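You operate a simulated robot arm through the tools that you are given. There is no shell and no other tool. Be economical: measure what you need, move in short steps, check, and stop when the job is done.

You are at the controls of a simulated robot arm. One attempt, no reset.

JOB
Brush the lint off the big coil and comb its bent fins straight.
Fine: brush and comb from the tool shelf below it go back where they lay. Set down upright: orange brush, green comb. What is to be rubbed or washed off counts as gone when no trace of it is left.

Only the result counts: the job must be done as asked and must still hold three seconds after the hand-in. Knocking over, shifting, dropping, spilling or breaking anything else fails it.

ROBOT AND FRAMES
A 6-joint arm with a four-finger gripper on a trunk, on a base that drives. Base frame: it is fixed to the floor where the robot stands at the start and does not move with it; the origin is under the middle of the robot, x ahead of it, y to its left, z up. Readings come in cm, rad, newtons and seconds.
With the tool pointing down near the work surface it reaches from about 10 to 66 cm from the robot's upright axis, wherever it stands. Its first joint turns from -2.897 to 2.897 rad. Places, roughly: bent fins of the big coil [60, 40, 90]; lint on the big coil [60, 10, 90]. Payload 3.43 kg.
The tool frame sits at the grasp point between the pads (the TCP): z along the fingers, y along the line on which they close. The tips reach 3 cm beyond it. Largest opening 12 cm; the body of the gripper starts 8.5 cm behind the TCP.
Orientation is that of the tool frame in the base frame, as a unit quaternion [w, x, y, z]. With the fingers straight down and closing along the base's y, the tool's x points along the base's -x, its y along +y and its z along -z.

CONTROLS
- The arm moves only by the tool jog_arm. Its argument "motion" is a list that holds one entry, the list of rows, each a list of 7 numbers: the closure, from 0 (fully open) to 1 (shut), then the shift along the base's x, y, z in units of 50 mm (1.0 is 50 mm), then the turn, a rotation vector about the base's x, y, z in units of 5 degrees (1.0 is 5 degrees). In form: [[[jaw, dx, dy, dz, rx, ry, rz], ...]]. A call has 1 to 12 rows; each row shifts and turns the commanded pose from where the row before left it. A call with a number of a shift or a turn outside -1 to 1 is refused whole. A row lasts 0.2 s, in which the tool goes at most 5 cm and 0.15 rad; a call with a longer step from one row to the next is refused whole, and so is a gripper value outside its range. Where a pose cannot be reached the arm comes as near as it can. A force on the tool above 40 N (or 10 N above the force at the start of the call, whichever is more), or a blocked arm, ends the call early, and 0.2 s more pass. Each finger halts on what it meets, pressing with about 26 N; the grip force reading is that of the motor and also rises with nothing between the fingers. The clock runs only during rows and for 0.2 s after the last one: add rows that do not move to give the fingers time. The reply holds the time, the measured pose of the TCP, the force on the tool along the base axes, the opening and the grip force, in the units named above and with some noise, with the torque about the TCP (base axes, N m) and any sound that the robot's microphone picked up.
- Cameras (640 x 400 px; columns grow to the right, rows downward): "scene" is now at [5.09, 15.27, 160.67]; the picture's right is [0.17, -0.98, 0.00], its down [-0.78, -0.14, -0.60] and it looks along [0.59, 0.10, -0.80] (base axes); focal length 273 px, centre (320, 200). "wrist" rides on the gripper at [7.1, -1.7, -12.1] in the tool frame; the picture's right is [0.23, 0.97, 0.00], its down [-0.81, 0.19, -0.55] and it looks along [-0.54, 0.13, 0.83] (tool axes); focal length 275 px, centre (320, 200). There is no depth. A picture from a camera that has moved, and an enlarged one, comes with that camera's place and axes in the base frame and with its lens.
- capture(camera): a new picture of that camera. It takes no simulated time.
- raise_lower(by): slides the trunk up (or, below 0, down) by that many cm; the arm and the scene camera ride with it, the base frame stays. It gives what a move gives, with no picture.
- drive_base(legs): drives the robot by 1 to 6 legs, each [ahead, left, turn to the left] in cm, cm and rad, along the robot's own axes; the way and the turn of a leg run together, so that a leg with both is an arc; at most 150 cm and 3.142 rad a leg. The arm and the cameras ride along, it lands a little off, and it stops where it bumps. It gives what a move gives.
- turn_head(pan, tilt): turns the head with the scene camera to pan (to the left, within 2.094 rad either way) and tilt (down, from -0.506 to 1.204), counted from straight ahead of the robot. It gives what a move gives.
- close_up(camera, box): a new picture of the part [left, top, right, bottom] of that camera's present view, enlarged. It takes no simulated time.
- close_job(): hands the job in; it is judged then, once.

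Go step by step. Nothing tells you exact positions but the pictures and the camera data: compare them with the known pose of the tool, close in by small moves and look again before you grip or let go. The budget is 120 turns and 90 pictures, counting those below and the enlarged ones. Unless the task says otherwise, let go and move clear before handing in, and close with one line.

The tools are called after "Emit:" as name(argument=value, ...) on one line, values as JSON. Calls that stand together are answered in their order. jog_arm: Moves the arm, as the interface text tells. Its arguments: {"type":"object","properties":{"motion":{"type":"array","items":{"type":"array","items":{"type":"array","items":{"type":"number"}}}}},"required":["motion"]} The other tools are called the same way: raise_lower (by) slides the trunk up or down; drive_base (legs) drives the base; turn_head (pan, tilt) turns the head that bears the scene camera; capture (camera) takes a picture; close_up (camera, box) takes an enlarged picture of a part of a camera's view; close_job () hands the job in.

At the start:

```text
t: 0.0
position: [48.55, 20.64, 116.55]
ee_rot: [0.0, 0.0, 1.0, 0.0]
wrist_force: [-0.3, -0.2, -0.4]
ft_torque: [0.01, -0.01, -0.03]
width: 12.01
finger_force: 0.0
trunk travel left (down, up): [-12.5, 31.5]
robot x, y, heading: [0.2, 0.23, -0.003]
head pan, tilt: [0.175, 0.922]
```

scene: 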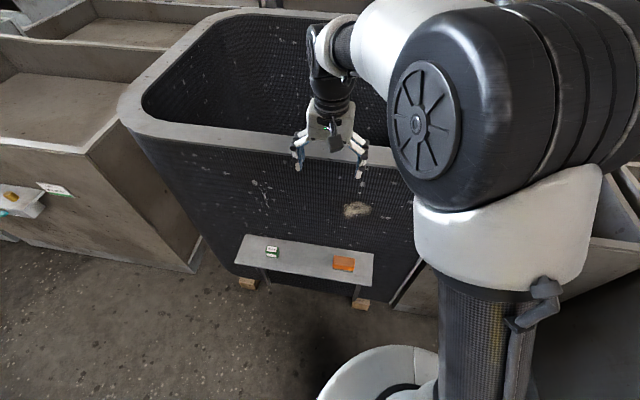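
wrist: 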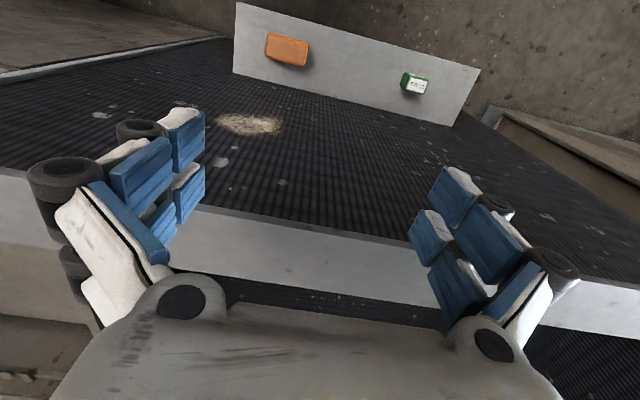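

I see the big coil with its dark finned face towards the robot, a lint patch on it, and a shelf below with the green comb (left) and orange brush (right). I'll enlarge these views first.

Emit:
close_up(camera="scene", box=[220, 220, 400, 320])

Emit:
close_up(camera="scene", box=[140, 130, 420, 300])

Emit:
close_up(camera="wrist", box=[180, 0, 640, 250])

```text
3.56 times, centred on (310, 270) of scene
camera zoom: at [5.09, 15.27, 160.67], right [0.17, -0.98, 0.0], down [-0.78, -0.14, -0.6], along [0.59, 0.1, -0.8], focal length 969 px, centre (356, -49)
```

zoom: 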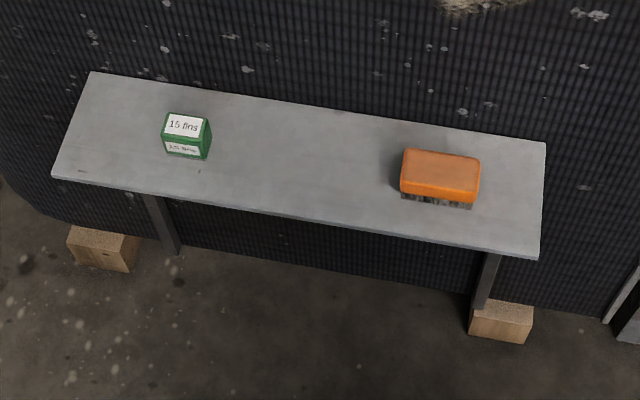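

```text
2.29 times, centred on (280, 215) of scene
camera zoom: at [5.09, 15.27, 160.67], right [0.17, -0.98, 0.0], down [-0.78, -0.14, -0.6], along [0.59, 0.1, -0.8], focal length 623 px, centre (411, 166)
```

zoom: 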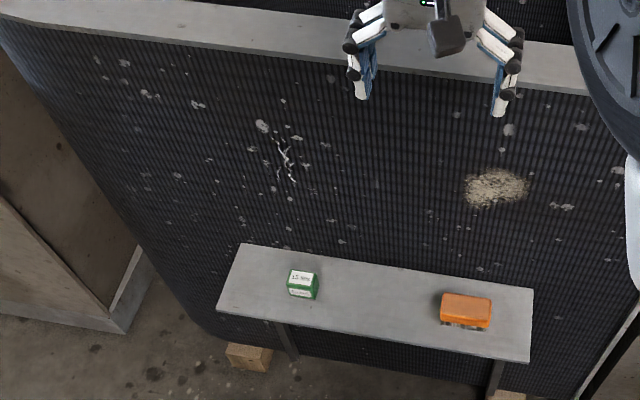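

```text
1.39 times, centred on (410, 125) of wrist
camera zoom: at [41.4, 19.16, 128.76], right [-0.23, 0.97, 0.0], down [0.81, 0.19, 0.55], along [0.54, 0.13, -0.83], focal length 383 px, centre (195, 304)
```

zoom: 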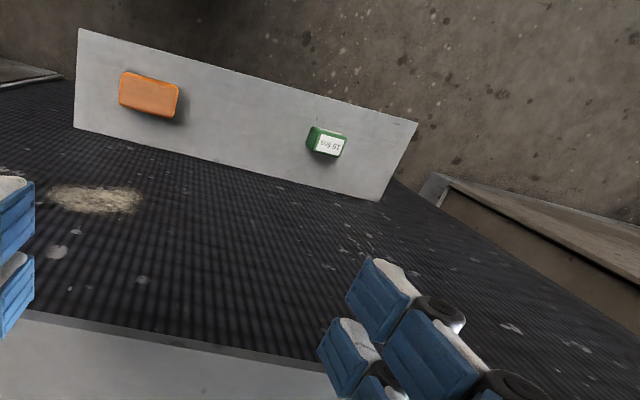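

The lint is at about [57, 12, 87] and the bent fins at about [57, 42, 87]. The brush is near [49, 13.6, 63] and the comb near [48.7, 42, 63]. I'll descend above the brush and look again.

Emit:
jog_arm(motion=[[[0, -0.2, -0.3, -0.8, 0, 0, 0], [0, 0, -0.3, -0.9, 0, 0, 0], [0, 0, -0.3, -0.9, 0, 0, 0], [0, 0, -0.3, -0.9, 0, 0, 0], [0, 0, -0.2, -0.9, 0, 0, 0], [0, 0, 0, -0.9, 0, 0, 0], [0, 0, 0, -0.9, 0, 0, 0]]])

Emit:
capture(camera="wrist")

Emit:
capture(camera="scene")

```text
t: 1.6
position: [47.34, 13.79, 85.38]
ee_rot: [0.0, 0.0, 1.0, 0.0]
wrist_force: [0.2, -0.1, -1.1]
ft_torque: [-0.01, -0.01, -0.02]
width: 11.95
finger_force: 0.0
trunk travel left (down, up): [-12.5, 31.5]
robot x, y, heading: [-0.26, 0.35, 0.003]
head pan, tilt: [0.175, 0.922]
```

```text
84 pictures are left
camera wrist: at [40.34, 12.09, 97.65], right [-0.23, 0.97, 0.0], down [0.81, 0.19, 0.55], along [0.54, 0.13, -0.83], focal length 275 px, centre (320, 200)
```

wrist: 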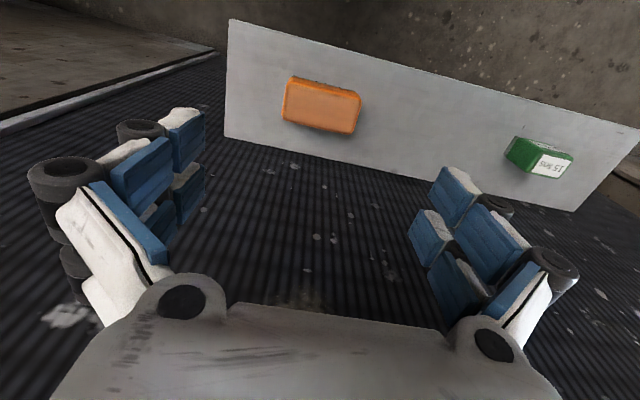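

```text
83 pictures are left
camera scene: at [5.15, 15.29, 160.67], right [0.17, -0.98, 0.0], down [-0.79, -0.14, -0.6], along [0.59, 0.1, -0.8], focal length 273 px, centre (320, 200)
```

scene: 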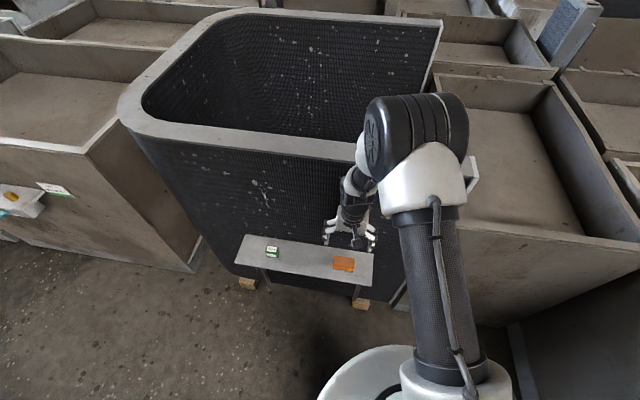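

The brush is aligned with the shelf, centred near [49, 14.3]. I'll go lower and check its height.

Emit:
jog_arm(motion=[[[0, 0.15, 0.05, -0.7, 0, 0, 0], [0, 0.15, 0.05, -0.7, 0, 0, 0], [0, 0, 0, -0.6, 0, 0, 0], [0, 0, 0, -0.4, 0, 0, 0], [0, 0, 0, 0, 0, 0, 0]]])

Emit:
capture(camera="wrist")

Emit:
close_up(camera="scene", box=[280, 180, 440, 280])

```text
t: 2.8
position: [48.94, 14.24, 73.69]
ee_rot: [-0.001, 0.0, 1.0, 0.001]
wrist_force: [0.1, 0.1, -0.6]
ft_torque: [-0.01, -0.01, 0.0]
width: 12.0
finger_force: 0.1
trunk travel left (down, up): [-12.5, 31.5]
robot x, y, heading: [-0.09, 0.01, -0.002]
head pan, tilt: [0.175, 0.922]
```

```text
82 pictures are left
camera wrist: at [41.87, 12.55, 85.77], right [-0.23, 0.97, 0.0], down [0.81, 0.19, 0.55], along [0.54, 0.13, -0.83], focal length 275 px, centre (320, 200)
```

wrist: 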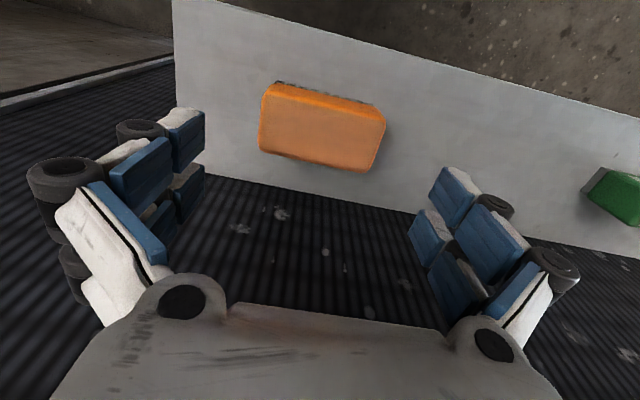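

```text
4.00 times, centred on (360, 230) of scene
camera zoom: at [5.08, 15.27, 160.68], right [0.17, -0.98, 0.0], down [-0.78, -0.14, -0.6], along [0.59, 0.1, -0.8], focal length 1091 px, centre (160, 80)
```

zoom: 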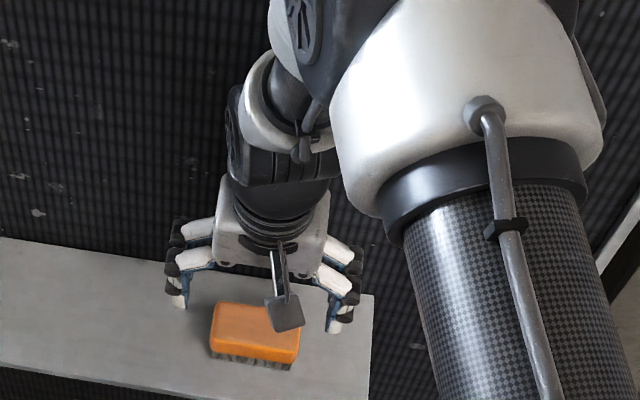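

The brush is about 9.3 × 5 cm with its top near z 65 and the shelf at about 61. I'll go down over it in a short step and look again.

Emit:
jog_arm(motion=[[[0, 0.1, 0.05, -0.5, 0, 0, 0], [0, 0, 0, -0.4, 0, 0, 0], [0, 0, 0, 0, 0, 0, 0]]])

Emit:
capture(camera="wrist")

Emit:
close_up(camera="scene", box=[310, 220, 390, 270])

```text
t: 3.6
position: [49.41, 14.52, 69.09]
ee_rot: [-0.001, 0.0, 1.0, 0.001]
wrist_force: [0.3, 0.0, 0.0]
ft_torque: [-0.01, 0.0, -0.03]
width: 12.02
finger_force: 0.1
trunk travel left (down, up): [-12.5, 31.5]
robot x, y, heading: [0.14, -0.14, 0.002]
head pan, tilt: [0.175, 0.922]
```

```text
80 pictures are left
camera wrist: at [42.3, 12.96, 81.27], right [-0.23, 0.97, 0.0], down [0.81, 0.19, 0.55], along [0.54, 0.13, -0.83], focal length 275 px, centre (320, 200)
```

wrist: 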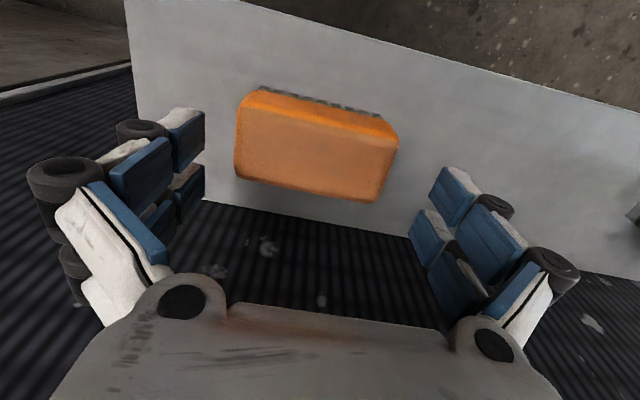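

```text
8.00 times, centred on (350, 245) of scene
camera zoom: at [5.08, 15.27, 160.68], right [0.17, -0.98, 0.0], down [-0.78, -0.14, -0.6], along [0.59, 0.1, -0.8], focal length 2181 px, centre (80, -160)
```

zoom: 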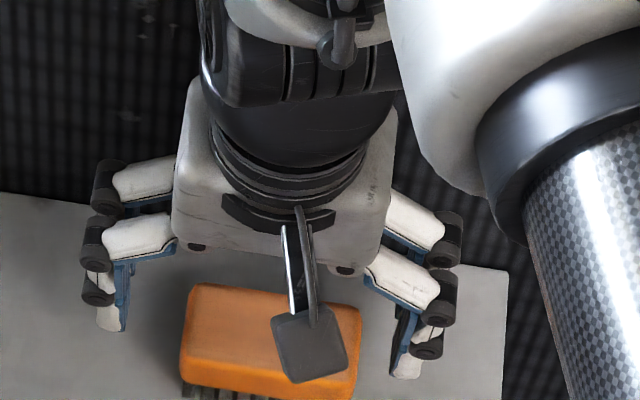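

Brush top is about z 65.5 and the block bottom about 62.6, so I'll lower the TCP to 65.6 with the tips beside the block and check before closing.

Emit:
jog_arm(motion=[[[0, 0.02, -0.06, -0.35, 0, 0, 0], [0, 0, 0, -0.35, 0, 0, 0], [0, 0, 0, 0, 0, 0, 0]]])

Emit:
close_up(camera="scene", box=[310, 230, 390, 280])

Emit:
capture(camera="wrist")

```text
t: 4.4
position: [49.48, 14.39, 65.61]
ee_rot: [0.001, 0.0, 1.0, 0.0]
wrist_force: [-1.0, -0.3, -0.3]
ft_torque: [-0.02, 0.03, 0.02]
width: 12.02
finger_force: 0.1
trunk travel left (down, up): [-12.5, 31.5]
robot x, y, heading: [-0.1, -0.24, 0.002]
head pan, tilt: [0.175, 0.922]
```

```text
8.00 times, centred on (350, 255) of scene
camera zoom: at [5.08, 15.27, 160.67], right [0.17, -0.98, 0.0], down [-0.78, -0.14, -0.6], along [0.59, 0.1, -0.8], focal length 2181 px, centre (80, -240)
```

zoom: 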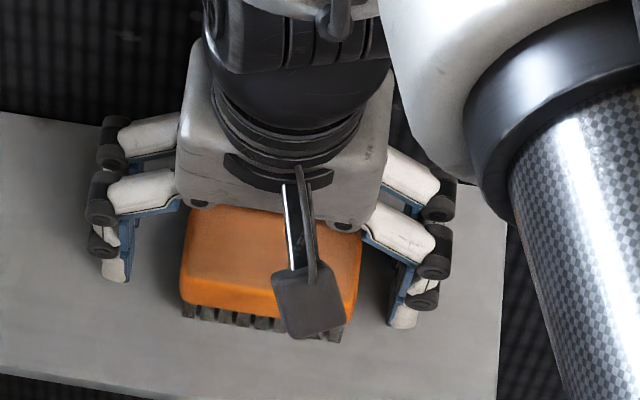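

```text
77 pictures are left
camera wrist: at [42.41, 12.71, 77.73], right [-0.23, 0.97, 0.0], down [0.81, 0.19, 0.55], along [0.54, 0.13, -0.83], focal length 275 px, centre (320, 200)
```

wrist: 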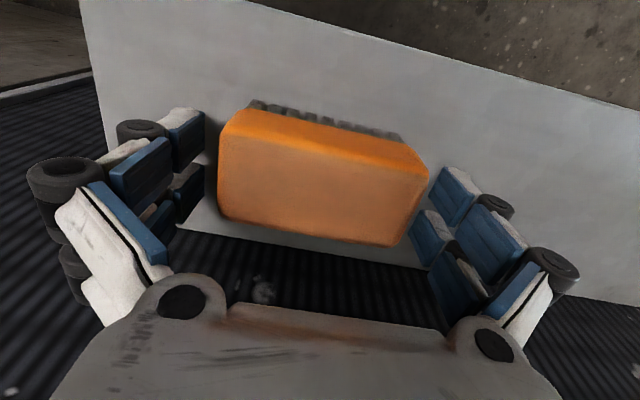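

The block sits centred between the pads. I'll close now.

Emit:
jog_arm(motion=[[[1, 0, 0, 0, 0, 0, 0], [1, 0, 0, 0, 0, 0, 0], [1, 0, 0, 0, 0, 0, 0], [1, 0, 0, 0, 0, 0, 0], [1, 0, 0, 0, 0, 0, 0]]])

Emit:
capture(camera="wrist")

Emit:
close_up(camera="scene", box=[310, 230, 390, 280])

```text
t: 5.3
position: [49.63, 14.07, 66.31]
ee_rot: [0.003, 0.001, 1.0, 0.001]
wrist_force: [-8.5, -14.0, 55.5]
ft_torque: [-1.11, 1.17, 0.01]
width: 8.83
finger_force: 34.9
trunk travel left (down, up): [-12.5, 31.5]
robot x, y, heading: [-0.1, -0.29, 0.006]
head pan, tilt: [0.175, 0.922]
stopped in row 4: the force on the tool passed its limit at 44 N (the readings are from after the stop); the commanded pose is now the measured one
```

```text
76 pictures are left
camera wrist: at [42.5, 12.44, 78.4], right [-0.23, 0.97, 0.0], down [0.81, 0.19, 0.56], along [0.54, 0.13, -0.83], focal length 275 px, centre (320, 200)
```

wrist: 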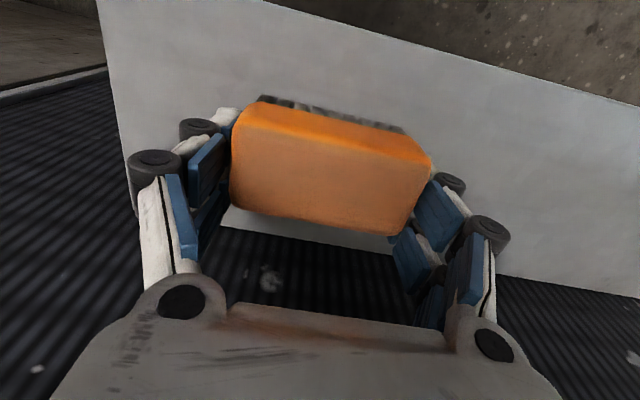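

```text
8.00 times, centred on (350, 255) of scene
camera zoom: at [4.53, 15.01, 160.77], right [0.17, -0.98, 0.0], down [-0.78, -0.14, -0.61], along [0.6, 0.11, -0.79], focal length 2181 px, centre (80, -240)
```

zoom: 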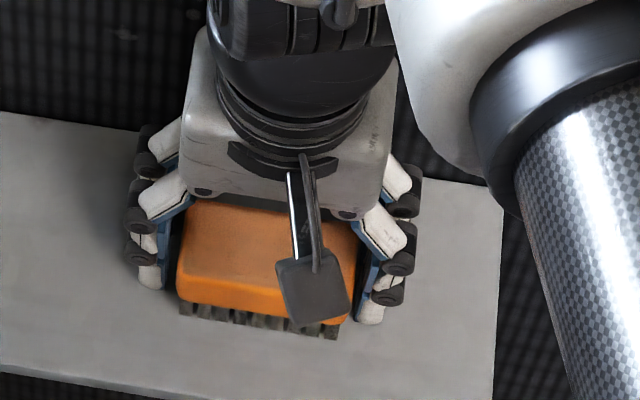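

Closing pressed the finger tips onto the shelf (55 N upward), so the tips are too low. I'll open again, raise about 1.3 cm and regrip.

Emit:
jog_arm(motion=[[[0, 0, 0, 0.02, 0, 0, 0], [0, 0, 0, 0.02, 0, 0, 0], [0, 0, 0, 0, 0, 0, 0], [0, 0, 0, 0, 0, 0, 0]]])

Emit:
close_up(camera="scene", box=[310, 230, 390, 280])

```text
t: 6.3
position: [49.63, 14.33, 65.96]
ee_rot: [0.0, -0.001, 1.0, 0.0]
wrist_force: [-0.1, 0.2, 0.4]
ft_torque: [-0.02, -0.02, -0.03]
width: 11.99
finger_force: 0.1
trunk travel left (down, up): [-12.5, 31.5]
robot x, y, heading: [0.2, 0.0, -0.002]
head pan, tilt: [0.175, 0.922]
```

```text
8.00 times, centred on (350, 255) of scene
camera zoom: at [5.1, 15.25, 160.67], right [0.17, -0.98, 0.0], down [-0.79, -0.14, -0.6], along [0.59, 0.1, -0.8], focal length 2181 px, centre (80, -240)
```

zoom: 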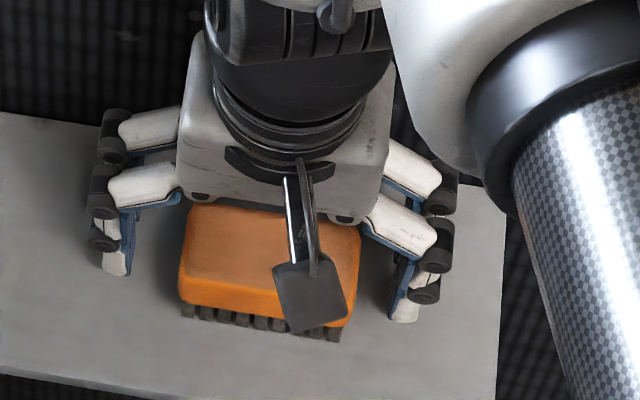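

Released cleanly and the brush hasn't moved. I'll raise to about z 67.5 and regrip.

Emit:
jog_arm(motion=[[[0, 0, 0, 0.32, 0, 0, 0], [0, 0, 0, 0, 0, 0, 0], [1, 0, 0, 0, 0, 0, 0], [1, 0, 0, 0, 0, 0, 0], [1, 0, 0, 0, 0, 0, 0], [1, 0, 0, 0, 0, 0, 0], [1, 0, 0, 0, 0, 0, 0]]])

Emit:
close_up(camera="scene", box=[310, 230, 390, 280])

Emit:
capture(camera="wrist")

```text
t: 7.9
position: [49.66, 14.14, 67.67]
ee_rot: [0.002, 0.0, 1.0, 0.001]
wrist_force: [-0.2, 0.0, 3.8]
ft_torque: [0.0, 0.07, 0.01]
width: 7.92
finger_force: 26.0
trunk travel left (down, up): [-12.5, 31.5]
robot x, y, heading: [0.21, 0.07, -0.001]
head pan, tilt: [0.175, 0.922]
```

```text
8.00 times, centred on (350, 255) of scene
camera zoom: at [5.07, 15.23, 160.68], right [0.17, -0.98, 0.0], down [-0.78, -0.14, -0.6], along [0.6, 0.1, -0.8], focal length 2181 px, centre (80, -240)
```

zoom: 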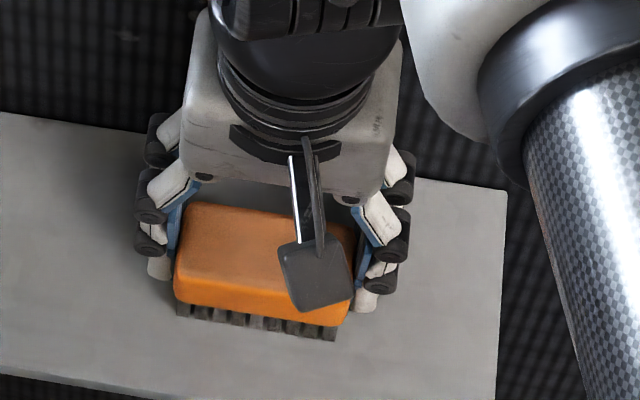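

```text
72 pictures are left
camera wrist: at [42.64, 12.57, 79.81], right [-0.23, 0.97, 0.0], down [0.81, 0.19, 0.55], along [0.54, 0.13, -0.83], focal length 275 px, centre (320, 200)
```

wrist: 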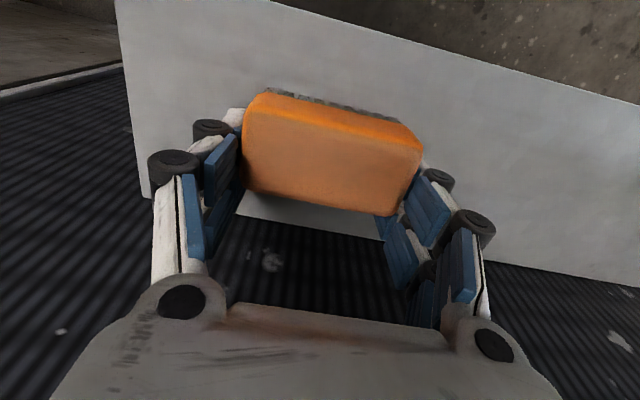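

The block is about 7.9 cm long, and the grip is about 1 cm towards the far side of its centre. I'll open, shift 0.9 cm back towards the robot and regrip.

Emit:
jog_arm(motion=[[[0, 0, 0, 0, 0, 0, 0], [0, 0, 0, 0, 0, 0, 0], [0, 0, 0, 0, 0, 0, 0], [0, -0.18, 0, 0, 0, 0, 0], [0, 0, 0, 0, 0, 0, 0], [1, 0, 0, 0, 0, 0, 0], [1, 0, 0, 0, 0, 0, 0], [1, 0, 0, 0, 0, 0, 0], [1, 0, 0, 0, 0, 0, 0], [1, 0, 0, 0, 0, 0, 0]]])

Emit:
capture(camera="wrist")

Emit:
close_up(camera="scene", box=[310, 230, 390, 280])

```text
t: 10.1
position: [48.88, 14.13, 67.66]
ee_rot: [0.001, 0.0, 1.0, 0.0]
wrist_force: [0.1, -0.7, 1.7]
ft_torque: [0.04, 0.03, -0.05]
width: 7.99
finger_force: 25.4
trunk travel left (down, up): [-12.5, 31.5]
robot x, y, heading: [0.23, 0.1, -0.004]
head pan, tilt: [0.175, 0.922]
```

```text
71 pictures are left
camera wrist: at [41.76, 12.55, 79.76], right [-0.23, 0.97, 0.0], down [0.81, 0.19, 0.55], along [0.54, 0.13, -0.83], focal length 275 px, centre (320, 200)
```

wrist: 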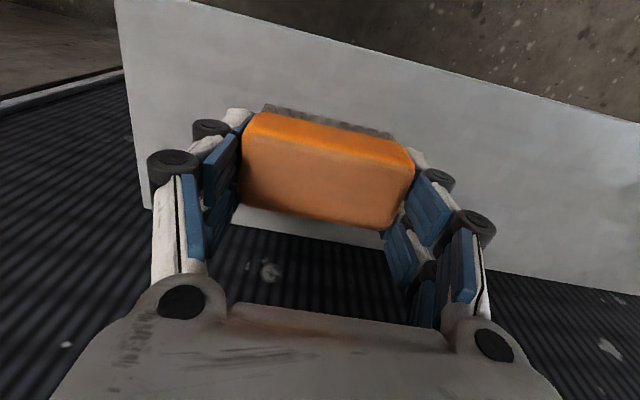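

```text
8.00 times, centred on (350, 255) of scene
camera zoom: at [5.08, 15.24, 160.67], right [0.17, -0.98, 0.0], down [-0.78, -0.14, -0.6], along [0.6, 0.1, -0.8], focal length 2181 px, centre (80, -240)
```

zoom: 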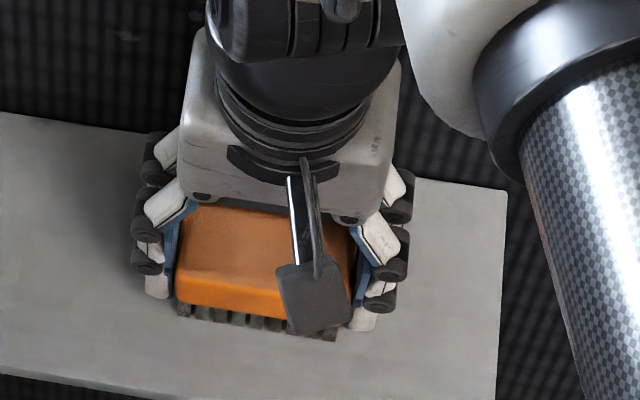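

The brush is centred in the grip. Now I'll lift it, back away from the wall and begin pitching the tool up to face the coil.

Emit:
jog_arm(motion=[[[1, 0, 0, 0.4, 0, 0, 0], [1, 0, 0, 0.7, 0, 0, 0], [1, -0.4, 0, 0.8, 0, 0, 0], [1, -0.6, 0, 0.8, 0, 0, 0], [1, -0.4, -0.2, 0.6, 0, -1, 0], [1, 0, -0.2, 0.3, 0, -1, 0], [1, 0, 0, 0.2, 0, -1, 0], [1, 0, 0, 0.2, 0, -1, 0], [1, 0, 0, 0, 0, -1, 0], [1, 0, 0, 0, 0, -1, 0]]])

Emit:
capture(camera="scene")

```text
t: 12.3
position: [41.99, 11.83, 85.25]
ee_rot: [0.175, 0.004, 0.984, -0.026]
wrist_force: [-0.6, -0.5, -0.6]
ft_torque: [0.03, 0.05, -0.02]
width: 7.96
finger_force: 25.5
out of reach, approached as far as the arm can: row 6, 7, 8
trunk travel left (down, up): [-12.5, 31.5]
robot x, y, heading: [-0.03, -0.2, -0.001]
head pan, tilt: [0.175, 0.922]
```

```text
69 pictures are left
camera scene: at [5.1, 15.25, 160.67], right [0.17, -0.98, 0.0], down [-0.79, -0.14, -0.6], along [0.59, 0.1, -0.8], focal length 273 px, centre (320, 200)
```

scene: 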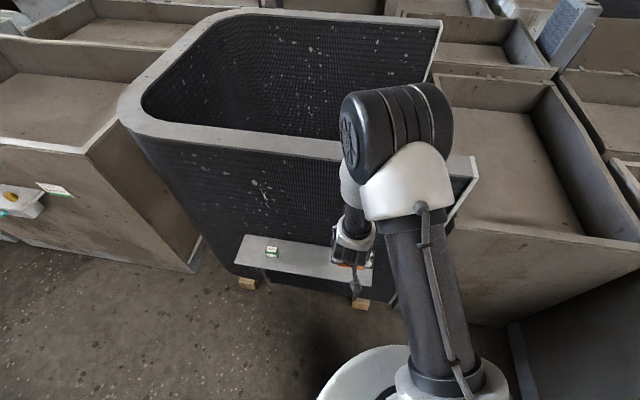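

The brush is held, but some rows were out of reach because the arm is folded too close. I'll check the floor behind the robot before backing up.

Emit:
turn_head(pan=2.09, tilt=0.7)

Emit:
capture(camera="scene")

Emit:
turn_head(pan=0.3, tilt=0.8)

```text
t: 14.2
position: [41.95, 11.79, 85.17]
ee_rot: [0.175, 0.004, 0.984, -0.026]
wrist_force: [0.1, 0.0, -1.5]
ft_torque: [0.03, -0.02, 0.01]
width: 7.96
finger_force: 26.1
trunk travel left (down, up): [-12.5, 31.5]
robot x, y, heading: [-0.01, -0.02, -0.006]
head pan, tilt: [2.089, 0.7]
```

```text
68 pictures are left
camera scene: at [-6.41, 21.35, 162.45], right [0.87, 0.49, 0.0], down [0.32, -0.56, -0.76], along [-0.38, 0.66, -0.64], focal length 273 px, centre (320, 200)
```

scene: 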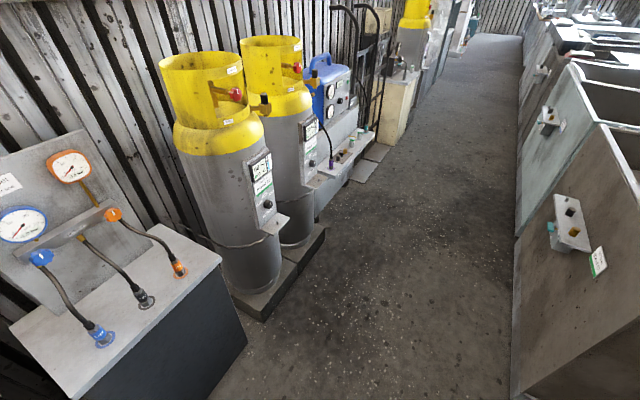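

```text
t: 16.0
position: [41.95, 11.8, 85.24]
ee_rot: [0.174, 0.004, 0.984, -0.026]
wrist_force: [0.1, 0.9, -0.8]
ft_torque: [0.03, -0.01, 0.01]
width: 7.97
finger_force: 26.1
trunk travel left (down, up): [-12.5, 31.5]
robot x, y, heading: [0.23, 0.31, 0.002]
head pan, tilt: [0.3, 0.799]
```

The floor behind is clear for well over half a metre. I'll back up 18 cm and continue the pitch.

Emit:
drive_base(legs=[[-18, 0, 0]])

Emit:
jog_arm(motion=[[[1, 0.5, 0, 0, 0, -1, 0], [1, 0.5, 0, 0, 0, -1, 0], [1, 0.4, 0, 0, 0, -1, 0], [1, 0, 0, 0, 0, -1, 0], [1, 0, 0, 0, 0, -1, 0], [1, 0, 0, 0, 0, -1, 0]]])

```text
t: 17.5
position: [22.96, 12.01, 85.24]
ee_rot: [0.175, 0.003, 0.984, -0.026]
wrist_force: [-0.8, -0.4, -1.2]
ft_torque: [0.01, -0.03, 0.02]
width: 7.98
finger_force: 26.5
trunk travel left (down, up): [-12.5, 31.5]
robot x, y, heading: [-18.92, -0.22, 0.001]
head pan, tilt: [0.3, 0.799]
```

```text
t: 18.9
position: [36.7, 15.58, 89.12]
ee_rot: [0.419, 0.006, 0.907, -0.035]
wrist_force: [0.0, 1.0, -1.5]
ft_torque: [-0.01, 0.04, 0.03]
width: 7.97
finger_force: 26.2
out of reach, approached as far as the arm can: row 2, 3, 4, 5, 6
trunk travel left (down, up): [-12.5, 31.5]
robot x, y, heading: [-18.61, -0.45, 0.002]
head pan, tilt: [0.3, 0.799]
```

The pitch is about 50° but the arm deviates from the commands. I'll look at its configuration.

Emit:
capture(camera="scene")

Emit:
capture(camera="wrist")

```text
67 pictures are left
camera scene: at [-13.38, 16.36, 161.62], right [0.3, -0.95, 0.0], down [-0.68, -0.21, -0.7], along [0.67, 0.21, -0.72], focal length 273 px, centre (320, 200)
```

scene: 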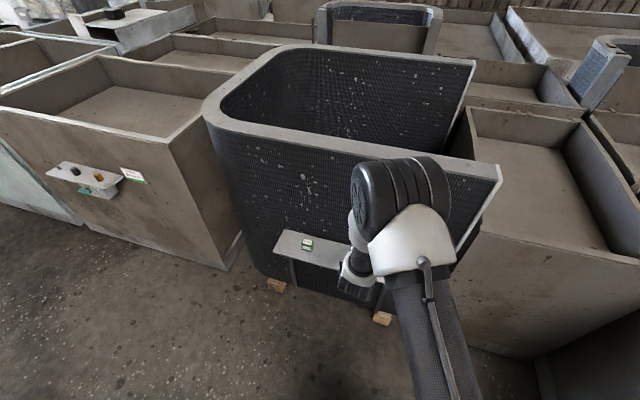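

```text
66 pictures are left
camera wrist: at [22.88, 14.71, 91.68], right [-0.11, 0.97, -0.23], down [0.11, 0.24, 0.96], along [0.99, 0.08, -0.14], focal length 275 px, centre (320, 200)
```

wrist: 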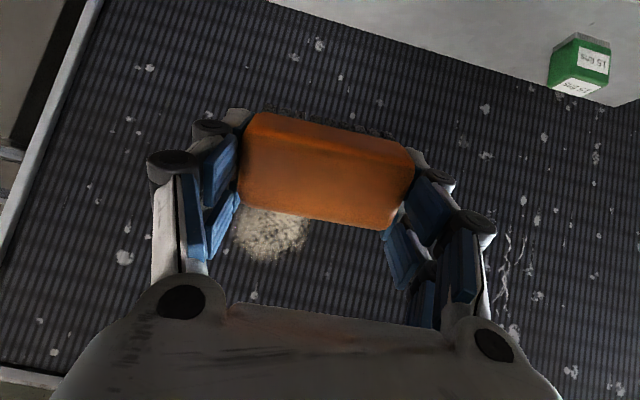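

The forearm is steep because the arm is tall and close. Lowering the trunk and standing further back should flatten it, so I'll do both and retry.

Emit:
drive_base(legs=[[-12, 0, 0]])

Emit:
raise_lower(by=-12)

Emit:
jog_arm(motion=[[[1, 0.6, -0.2, 0.4, 0, 0, 0], [1, 0.6, -0.2, 0.6, 0, 0, 0], [1, 0.6, 0, 0.6, 0, 0, 0], [1, 0.4, 0, 0.4, 0, -1, 0], [1, 0, 0, 0, 0, -1, 0], [1, 0, 0, 0, 0, -1, 0], [1, 0, 0, 0, 0, -1, 0], [1, 0, 0, 0, 0, 0, 0]]])

```text
t: 20.2
position: [24.67, 15.48, 89.15]
ee_rot: [0.419, 0.008, 0.907, -0.036]
wrist_force: [-0.5, -0.1, -0.5]
ft_torque: [-0.01, 0.01, -0.01]
width: 8.0
finger_force: 26.0
trunk travel left (down, up): [-12.5, 31.5]
robot x, y, heading: [-30.87, -0.1, 0.01]
head pan, tilt: [0.3, 0.799]
```

```text
t: 21.7
position: [24.71, 15.55, 77.17]
ee_rot: [0.42, 0.008, 0.907, -0.036]
wrist_force: [-0.2, 0.4, -0.5]
ft_torque: [0.02, 0.01, -0.02]
width: 7.96
finger_force: 25.9
trunk travel left (down, up): [-0.5, 43.5]
robot x, y, heading: [-30.87, 0.04, 0.001]
head pan, tilt: [0.3, 0.799]
```

```text
t: 23.5
position: [35.61, 13.5, 87.06]
ee_rot: [0.571, 0.013, 0.82, -0.033]
wrist_force: [0.4, 0.4, -1.3]
ft_torque: [-0.03, 0.03, 0.01]
width: 7.99
finger_force: 25.9
trunk travel left (down, up): [-0.5, 43.5]
robot x, y, heading: [-31.13, 0.19, -0.0]
head pan, tilt: [0.3, 0.799]
```

That works. I'll finish the pitch and then check.

Emit:
jog_arm(motion=[[[1, 0.4, 0, 0, 0, -1, 0], [1, 0.4, 0, 0, 0, -1, 0], [1, 0.4, 0, 0, 0, -1, 0], [1, 0.4, 0, 0, 0, -1, 0], [1, 0, 0, 0, 0, 0, 0]]])

Emit:
capture(camera="wrist")

Emit:
capture(camera="scene")

```text
t: 24.7
position: [43.89, 13.56, 87.17]
ee_rot: [0.704, 0.018, 0.709, -0.031]
wrist_force: [0.0, 0.1, -1.3]
ft_torque: [0.01, 0.02, 0.01]
width: 7.98
finger_force: 26.5
trunk travel left (down, up): [-0.5, 43.5]
robot x, y, heading: [-30.47, -0.0, -0.001]
head pan, tilt: [0.3, 0.799]
```

```text
65 pictures are left
camera wrist: at [31.71, 12.56, 80.23], right [0.07, 0.97, -0.25], down [-0.53, 0.24, 0.81], along [0.84, 0.08, 0.53], focal length 275 px, centre (320, 200)
```

wrist: 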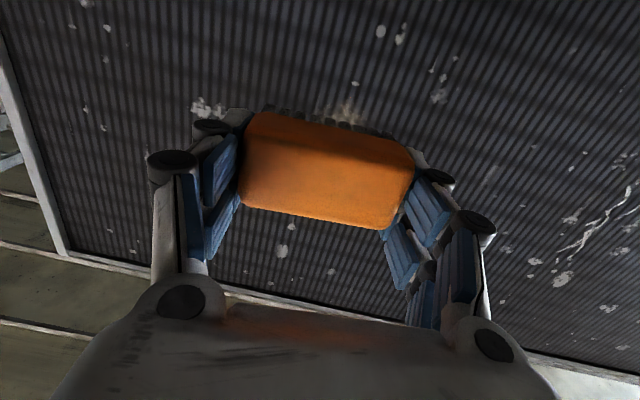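

```text
64 pictures are left
camera scene: at [-25.28, 16.29, 149.63], right [0.3, -0.95, 0.0], down [-0.68, -0.21, -0.7], along [0.67, 0.21, -0.72], focal length 273 px, centre (320, 200)
```

scene: 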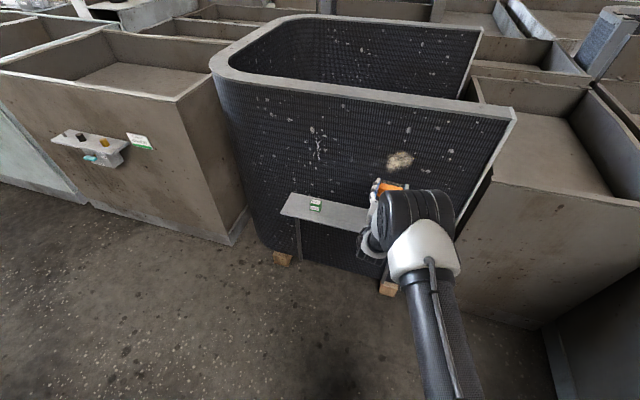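

The brush now faces the coil. The lint centre works out to about [55, 12.4, 91], roughly 9 cm across. I'll trim the yaw, move in line with it and approach slowly.

Emit:
jog_arm(motion=[[[1, 0, 0, 0.4, 0.2, 0, 0.8], [1, 0.3, -0.2, 0.35, 0, 0, 0], [1, 0.3, 0, 0, 0, 0, 0], [1, 0.2, 0, 0, 0, 0, 0], [1, 0.1, 0, 0, 0, 0, 0], [1, 0.1, 0, 0, 0, 0, 0]]])

Emit:
capture(camera="wrist")

Emit:
close_up(camera="scene", box=[280, 100, 520, 250])

```text
t: 26.1
position: [49.45, 13.22, 91.01]
ee_rot: [0.705, 0.001, 0.709, -0.001]
wrist_force: [-0.4, 0.4, -1.0]
ft_torque: [0.01, -0.01, -0.01]
width: 7.95
finger_force: 26.3
out of reach, approached as far as the arm can: row 1
trunk travel left (down, up): [-0.5, 43.5]
robot x, y, heading: [-30.85, 0.25, -0.001]
head pan, tilt: [0.3, 0.799]
```

```text
63 pictures are left
camera wrist: at [37.4, 11.67, 84.03], right [0.0, 0.97, -0.23], down [-0.55, 0.19, 0.81], along [0.84, 0.13, 0.53], focal length 275 px, centre (320, 200)
```

wrist: 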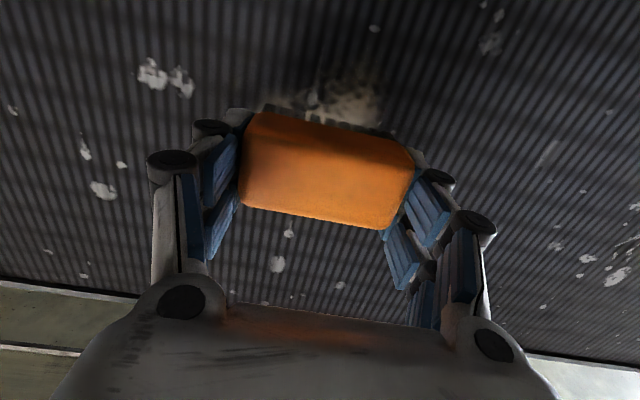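

```text
2.67 times, centred on (400, 175) of scene
camera zoom: at [-25.28, 16.29, 149.62], right [0.3, -0.95, 0.0], down [-0.68, -0.21, -0.7], along [0.67, 0.21, -0.72], focal length 727 px, centre (107, 267)
```

zoom: 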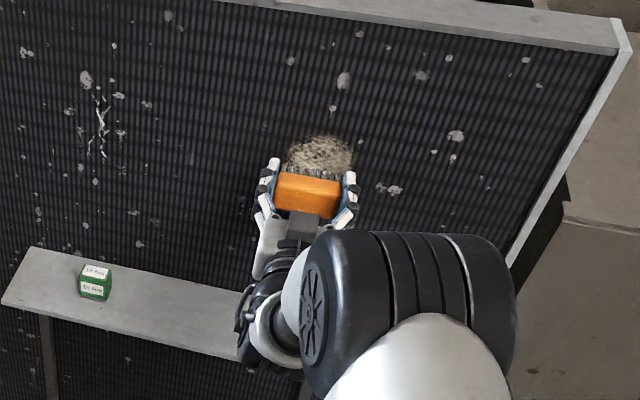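

No contact yet, and the brush is just in front of the lint. I'll creep forward until contact.

Emit:
jog_arm(motion=[[[1, 0.08, 0, 0, 0, 0, 0], [1, 0.08, 0, 0, 0, 0, 0], [1, 0.06, 0, 0, 0, 0, 0], [1, 0.06, 0, 0, 0, 0, 0]]])

```text
t: 27.1
position: [50.82, 13.33, 91.0]
ee_rot: [0.705, 0.0, 0.709, -0.001]
wrist_force: [-0.3, 1.2, -1.0]
ft_torque: [0.0, 0.03, 0.0]
width: 7.96
finger_force: 25.7
trunk travel left (down, up): [-0.5, 43.5]
robot x, y, heading: [-30.82, -0.55, 0.0]
head pan, tilt: [0.3, 0.799]
```

Emit:
jog_arm(motion=[[[1, 0.06, 0, 0, 0, 0, 0], [1, 0.06, 0, 0, 0, 0, 0], [1, 0.06, 0, 0, 0, 0, 0], [1, 0.06, 0, 0, 0, 0, 0]]])

Emit:
close_up(camera="scene", box=[340, 130, 436, 190])

```text
t: 28.1
position: [51.97, 13.15, 91.07]
ee_rot: [0.705, 0.0, 0.709, -0.001]
wrist_force: [-12.2, -0.5, 0.2]
ft_torque: [0.04, -0.18, 0.27]
width: 7.97
finger_force: 25.7
trunk travel left (down, up): [-0.5, 43.5]
robot x, y, heading: [-31.07, 0.06, 0.006]
head pan, tilt: [0.3, 0.799]
```

```text
6.67 times, centred on (388, 160) of scene
camera zoom: at [-25.46, 16.28, 149.63], right [0.3, -0.95, 0.0], down [-0.68, -0.21, -0.7], along [0.67, 0.21, -0.72], focal length 1818 px, centre (-133, 467)
```

zoom: 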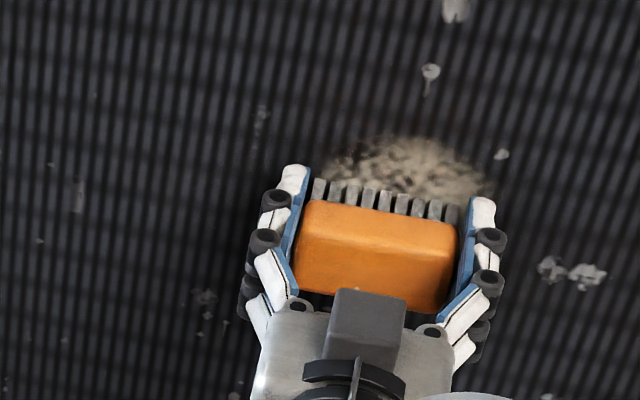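

Contact at x≈51.9 with 12 N, and the lint reaches about 1.5 cm further right than the brush. I'll stroke vertically along the fins.

Emit:
jog_arm(motion=[[[1, 0, 0, 0.3, 0, 0, 0], [1, 0, 0, 0.3, 0, 0, 0], [1, 0, 0, 0.3, 0, 0, 0], [1, 0, 0, 0.3, 0, 0, 0], [1, 0, 0, 0.2, 0, 0, 0], [1, 0, 0, -0.3, 0, 0, 0], [1, 0, 0, -0.4, 0, 0, 0], [1, 0, 0, -0.4, 0, 0, 0], [1, 0, 0, -0.4, 0, 0, 0], [1, 0, 0, -0.4, 0, 0, 0], [1, 0, 0, -0.4, 0, 0, 0], [1, 0, 0, -0.3, 0, 0, 0]]])

Emit:
close_up(camera="scene", box=[340, 130, 436, 190])

```text
t: 30.7
position: [51.71, 13.33, 85.04]
ee_rot: [0.705, 0.0, 0.709, 0.0]
wrist_force: [-5.9, -0.3, -0.2]
ft_torque: [0.03, -0.1, 0.24]
width: 7.99
finger_force: 26.4
trunk travel left (down, up): [-0.5, 43.5]
robot x, y, heading: [-30.81, 0.03, -0.003]
head pan, tilt: [0.3, 0.799]
```

```text
6.67 times, centred on (388, 160) of scene
camera zoom: at [-25.37, 16.29, 149.63], right [0.3, -0.95, 0.0], down [-0.68, -0.21, -0.7], along [0.67, 0.21, -0.72], focal length 1818 px, centre (-133, 467)
```

zoom: 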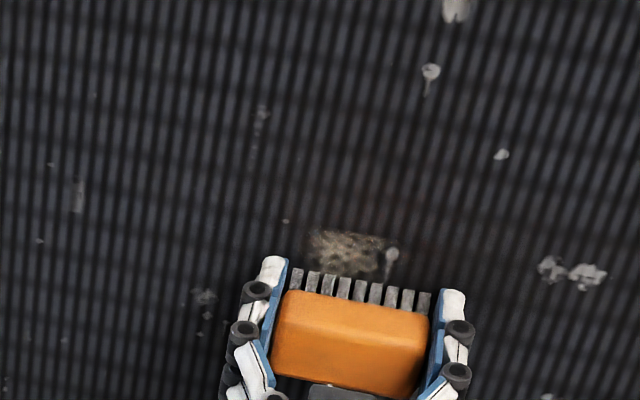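

Most of the lint is gone, with a patch left on the left side. I'll shift slightly left and stroke again.

Emit:
jog_arm(motion=[[[1, 0.02, 0.25, 0, 0, 0, 0], [1, 0, 0, 0.4, 0, 0, 0], [1, 0, 0, 0.4, 0, 0, 0], [1, 0, 0, 0.4, 0, 0, 0], [1, 0, 0, 0.4, 0, 0, 0], [1, 0, 0, -0.4, 0, 0, 0], [1, 0, 0, -0.4, 0, 0, 0], [1, 0, 0, -0.4, 0, 0, 0], [1, 0, 0, -0.4, 0, 0, 0], [1, 0, 0, -0.4, 0, 0, 0], [1, 0, 0, -0.3, 0, 0, 0]]])

Emit:
close_up(camera="scene", box=[340, 130, 436, 190])

```text
t: 33.1
position: [51.72, 14.57, 81.73]
ee_rot: [0.705, 0.0, 0.709, 0.0]
wrist_force: [0.6, -0.5, -1.3]
ft_torque: [0.01, 0.07, 0.02]
width: 7.99
finger_force: 26.4
trunk travel left (down, up): [-0.5, 43.5]
robot x, y, heading: [-30.42, -0.12, 0.003]
head pan, tilt: [0.3, 0.799]
```

```text
6.67 times, centred on (388, 160) of scene
camera zoom: at [-25.28, 16.3, 149.62], right [0.3, -0.95, 0.0], down [-0.68, -0.21, -0.7], along [0.67, 0.21, -0.72], focal length 1818 px, centre (-133, 467)
```

zoom: 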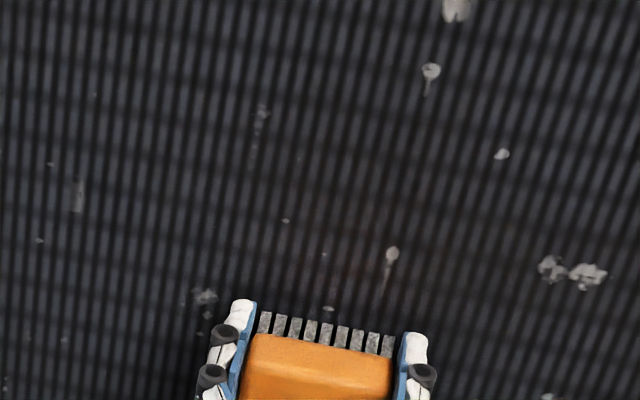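

The lint seems gone. I'll back off and check the whole patch for traces, including under the brush.

Emit:
jog_arm(motion=[[[1, -0.4, 0, 0, 0, 0, 0], [1, -0.8, 0, 0, 0, 0, 0], [1, -0.8, 0, -0.2, 0, 0, 0], [1, 0, 0, 0, 0, 0, 0]]])

Emit:
capture(camera="wrist")

Emit:
close_up(camera="scene", box=[350, 130, 430, 180])

```text
t: 34.1
position: [43.17, 15.97, 81.0]
ee_rot: [0.704, -0.004, 0.71, -0.011]
wrist_force: [-0.4, 0.1, -1.1]
ft_torque: [0.0, -0.01, -0.03]
width: 7.99
finger_force: 26.2
out of reach, approached as far as the arm can: row 2, 3
trunk travel left (down, up): [-0.5, 43.5]
robot x, y, heading: [-30.54, -0.5, -0.002]
head pan, tilt: [0.3, 0.799]
```

```text
58 pictures are left
camera wrist: at [31.12, 14.33, 74.08], right [0.01, 0.97, -0.25], down [-0.54, 0.22, 0.81], along [0.84, 0.13, 0.53], focal length 275 px, centre (320, 200)
```

wrist: 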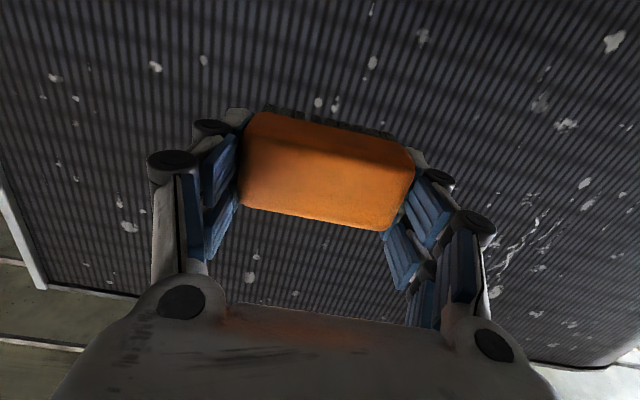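

```text
8.00 times, centred on (390, 155) of scene
camera zoom: at [-25.28, 16.31, 149.62], right [0.3, -0.95, 0.0], down [-0.68, -0.21, -0.7], along [0.67, 0.21, -0.72], focal length 2181 px, centre (-240, 560)
```

zoom: 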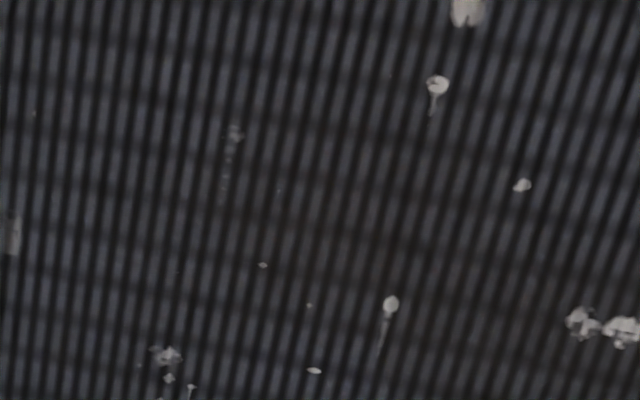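

Nothing obvious is left, though there may be a faint warm tint. I'll zoom in further.

Emit:
close_up(camera="scene", box=[380, 145, 420, 170])

Emit:
close_up(camera="scene", box=[340, 165, 420, 215])

```text
16.00 times, centred on (400, 158) of scene
camera zoom: at [-25.28, 16.31, 149.62], right [0.3, -0.95, 0.0], down [-0.68, -0.21, -0.7], along [0.67, 0.21, -0.72], focal length 4362 px, centre (-960, 880)
```

zoom: 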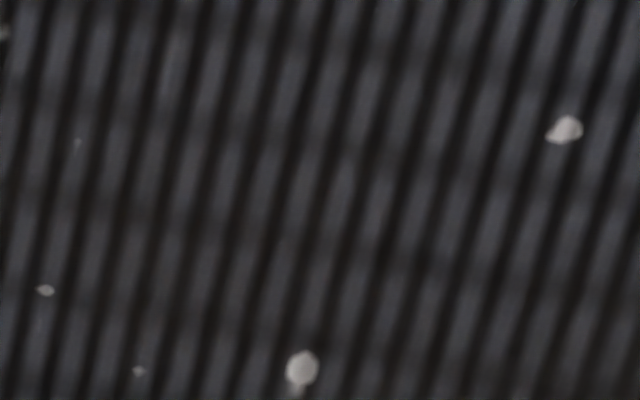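

```text
8.00 times, centred on (380, 190) of scene
camera zoom: at [-25.28, 16.31, 149.62], right [0.3, -0.95, 0.0], down [-0.68, -0.21, -0.7], along [0.67, 0.21, -0.72], focal length 2181 px, centre (-160, 280)
```

zoom: 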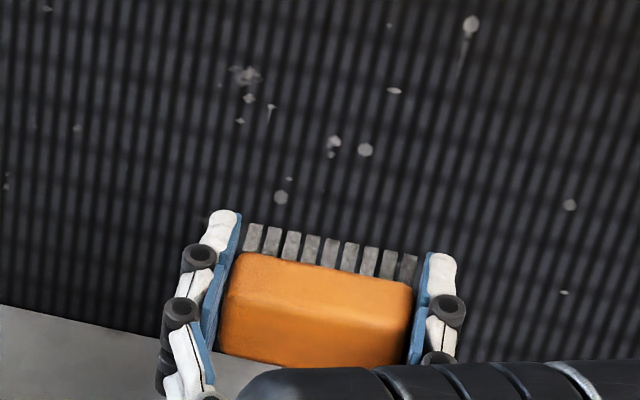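

It looks clean, but for certainty I'll do one more pass over the right half, where a very faint tint may remain.

Emit:
jog_arm(motion=[[[1, 0.5, -0.4, 0.5, 0, 0, 0], [1, 0.5, -0.3, 0.5, 0, 0, 0.2], [1, 0.3, -0.2, 0.5, 0, 0, 0], [1, 0.1, 0, 0.5, 0, 0, 0], [1, 0.15, 0, 0, 0, 0, 0], [1, 0.15, 0, 0, 0, 0, 0], [1, 0.05, 0, 0, 0, 0, 0]]])

```text
t: 35.7
position: [52.33, 13.7, 91.08]
ee_rot: [0.704, -0.004, 0.711, 0.003]
wrist_force: [-19.9, 0.8, -1.4]
ft_torque: [0.12, 0.14, 0.02]
width: 7.99
finger_force: 25.8
out of reach, approached as far as the arm can: row 1, 2, 3
trunk travel left (down, up): [-0.5, 43.5]
robot x, y, heading: [-30.68, -0.11, 0.006]
head pan, tilt: [0.3, 0.799]
```

Emit:
jog_arm(motion=[[[1, 0, -0.2, 0.4, 0, 0, 0], [1, 0, -0.2, 0.4, 0, 0, 0], [1, 0, 0, 0.4, 0, 0, 0], [1, 0, 0, -0.5, 0, 0, 0], [1, 0, 0, -0.5, 0, 0, 0], [1, 0, 0, -0.5, 0, 0, 0], [1, 0, 0, -0.4, 0, 0, 0], [1, 0, 0.4, 0, 0, 0, 0], [1, 0, 0.4, 0, 0, 0, 0], [1, 0, 0, 0.5, 0, 0, 0], [1, 0, 0, 0.5, 0, 0, 0], [1, 0, 0, 0.5, 0, 0, 0]]])

Emit:
jog_arm(motion=[[[1, 0, -0.4, 0, 0, 0, 0], [1, 0, -0.4, 0, 0, 0, 0], [1, 0, 0, -0.5, 0, 0, 0], [1, 0, 0, -0.5, 0, 0, 0], [1, 0, 0, -0.5, 0, 0, 0], [1, -0.3, 0, 0, 0, 0, 0], [1, -0.6, 0, 0, 0, 0, 0]]])

Emit:
close_up(camera="scene", box=[350, 130, 430, 180])

```text
t: 38.3
position: [52.55, 17.11, 95.08]
ee_rot: [0.705, -0.006, 0.709, 0.006]
wrist_force: [-8.1, 0.1, -0.6]
ft_torque: [-0.04, -0.14, -0.3]
width: 7.95
finger_force: 26.1
out of reach, approached as far as the arm can: row 1, 2
trunk travel left (down, up): [-0.5, 43.5]
robot x, y, heading: [-30.57, 0.06, 0.003]
head pan, tilt: [0.3, 0.799]
```

```text
t: 39.9
position: [47.89, 13.85, 87.53]
ee_rot: [0.704, -0.007, 0.71, 0.0]
wrist_force: [-0.3, -0.5, -1.1]
ft_torque: [0.0, -0.03, 0.01]
width: 7.99
finger_force: 26.1
out of reach, approached as far as the arm can: row 5
trunk travel left (down, up): [-0.5, 43.5]
robot x, y, heading: [-30.64, -0.16, 0.002]
head pan, tilt: [0.3, 0.799]
```

```text
8.00 times, centred on (390, 155) of scene
camera zoom: at [-25.31, 16.3, 149.63], right [0.3, -0.95, 0.0], down [-0.68, -0.21, -0.7], along [0.67, 0.21, -0.72], focal length 2181 px, centre (-240, 560)
```

zoom: 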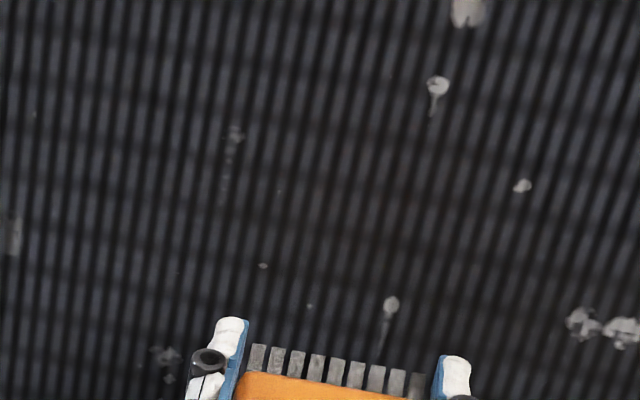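

The coil looks clean now. I'll return the brush by pitching the tool back down while retracting.

Emit:
jog_arm(motion=[[[1, -0.3, 0, 0, 0, 1, 0], [1, -0.3, 0, 0, 0, 1, 0], [1, -0.3, 0, 0, 0, 1, 0], [1, -0.3, 0, 0, 0, 1, 0], [1, -0.3, 0, 0, 0, 1, 0], [1, -0.3, 0, 0, 0, 1, 0], [1, -0.3, 0, 0, 0, 1, 0], [1, -0.3, 0, 0, 0, 1, 0], [1, -0.3, 0, 0, 0, 1, 0], [1, -0.3, 0, 0, 0, 1, 0], [1, -0.3, 0, 0, 0, 1, 0], [1, -0.3, 0, 0, 0, 1, 0]]])

Emit:
jog_arm(motion=[[[1, -0.6, 0, 0, 0, 1, 0], [1, -0.6, 0, 0, 0, 1, 0], [1, -0.6, 0, 0, 0, 1, 0], [1, -0.6, 0, 0, 0, 1, 0], [1, 0, 0, 0, 0, 1, 0], [1, 0, 0, 0, 0, 1, 0], [1, 0, 0, 0, 0, 0, 0]]])

```text
t: 42.5
position: [31.29, 13.31, 87.53]
ee_rot: [0.272, -0.002, 0.962, 0.006]
wrist_force: [1.0, 0.0, -1.0]
ft_torque: [0.02, -0.04, 0.02]
width: 7.98
finger_force: 26.2
out of reach, approached as far as the arm can: row 1, 12
trunk travel left (down, up): [-0.5, 43.5]
robot x, y, heading: [-31.07, -0.19, 0.006]
head pan, tilt: [0.3, 0.799]
```

```text
t: 44.1
position: [19.3, 13.68, 87.38]
ee_rot: [-0.003, 0.0, 1.0, 0.009]
wrist_force: [0.3, -0.1, -1.3]
ft_torque: [0.01, 0.02, 0.01]
width: 7.96
finger_force: 25.9
trunk travel left (down, up): [-0.5, 43.5]
robot x, y, heading: [-30.48, -0.23, -0.001]
head pan, tilt: [0.3, 0.799]
```

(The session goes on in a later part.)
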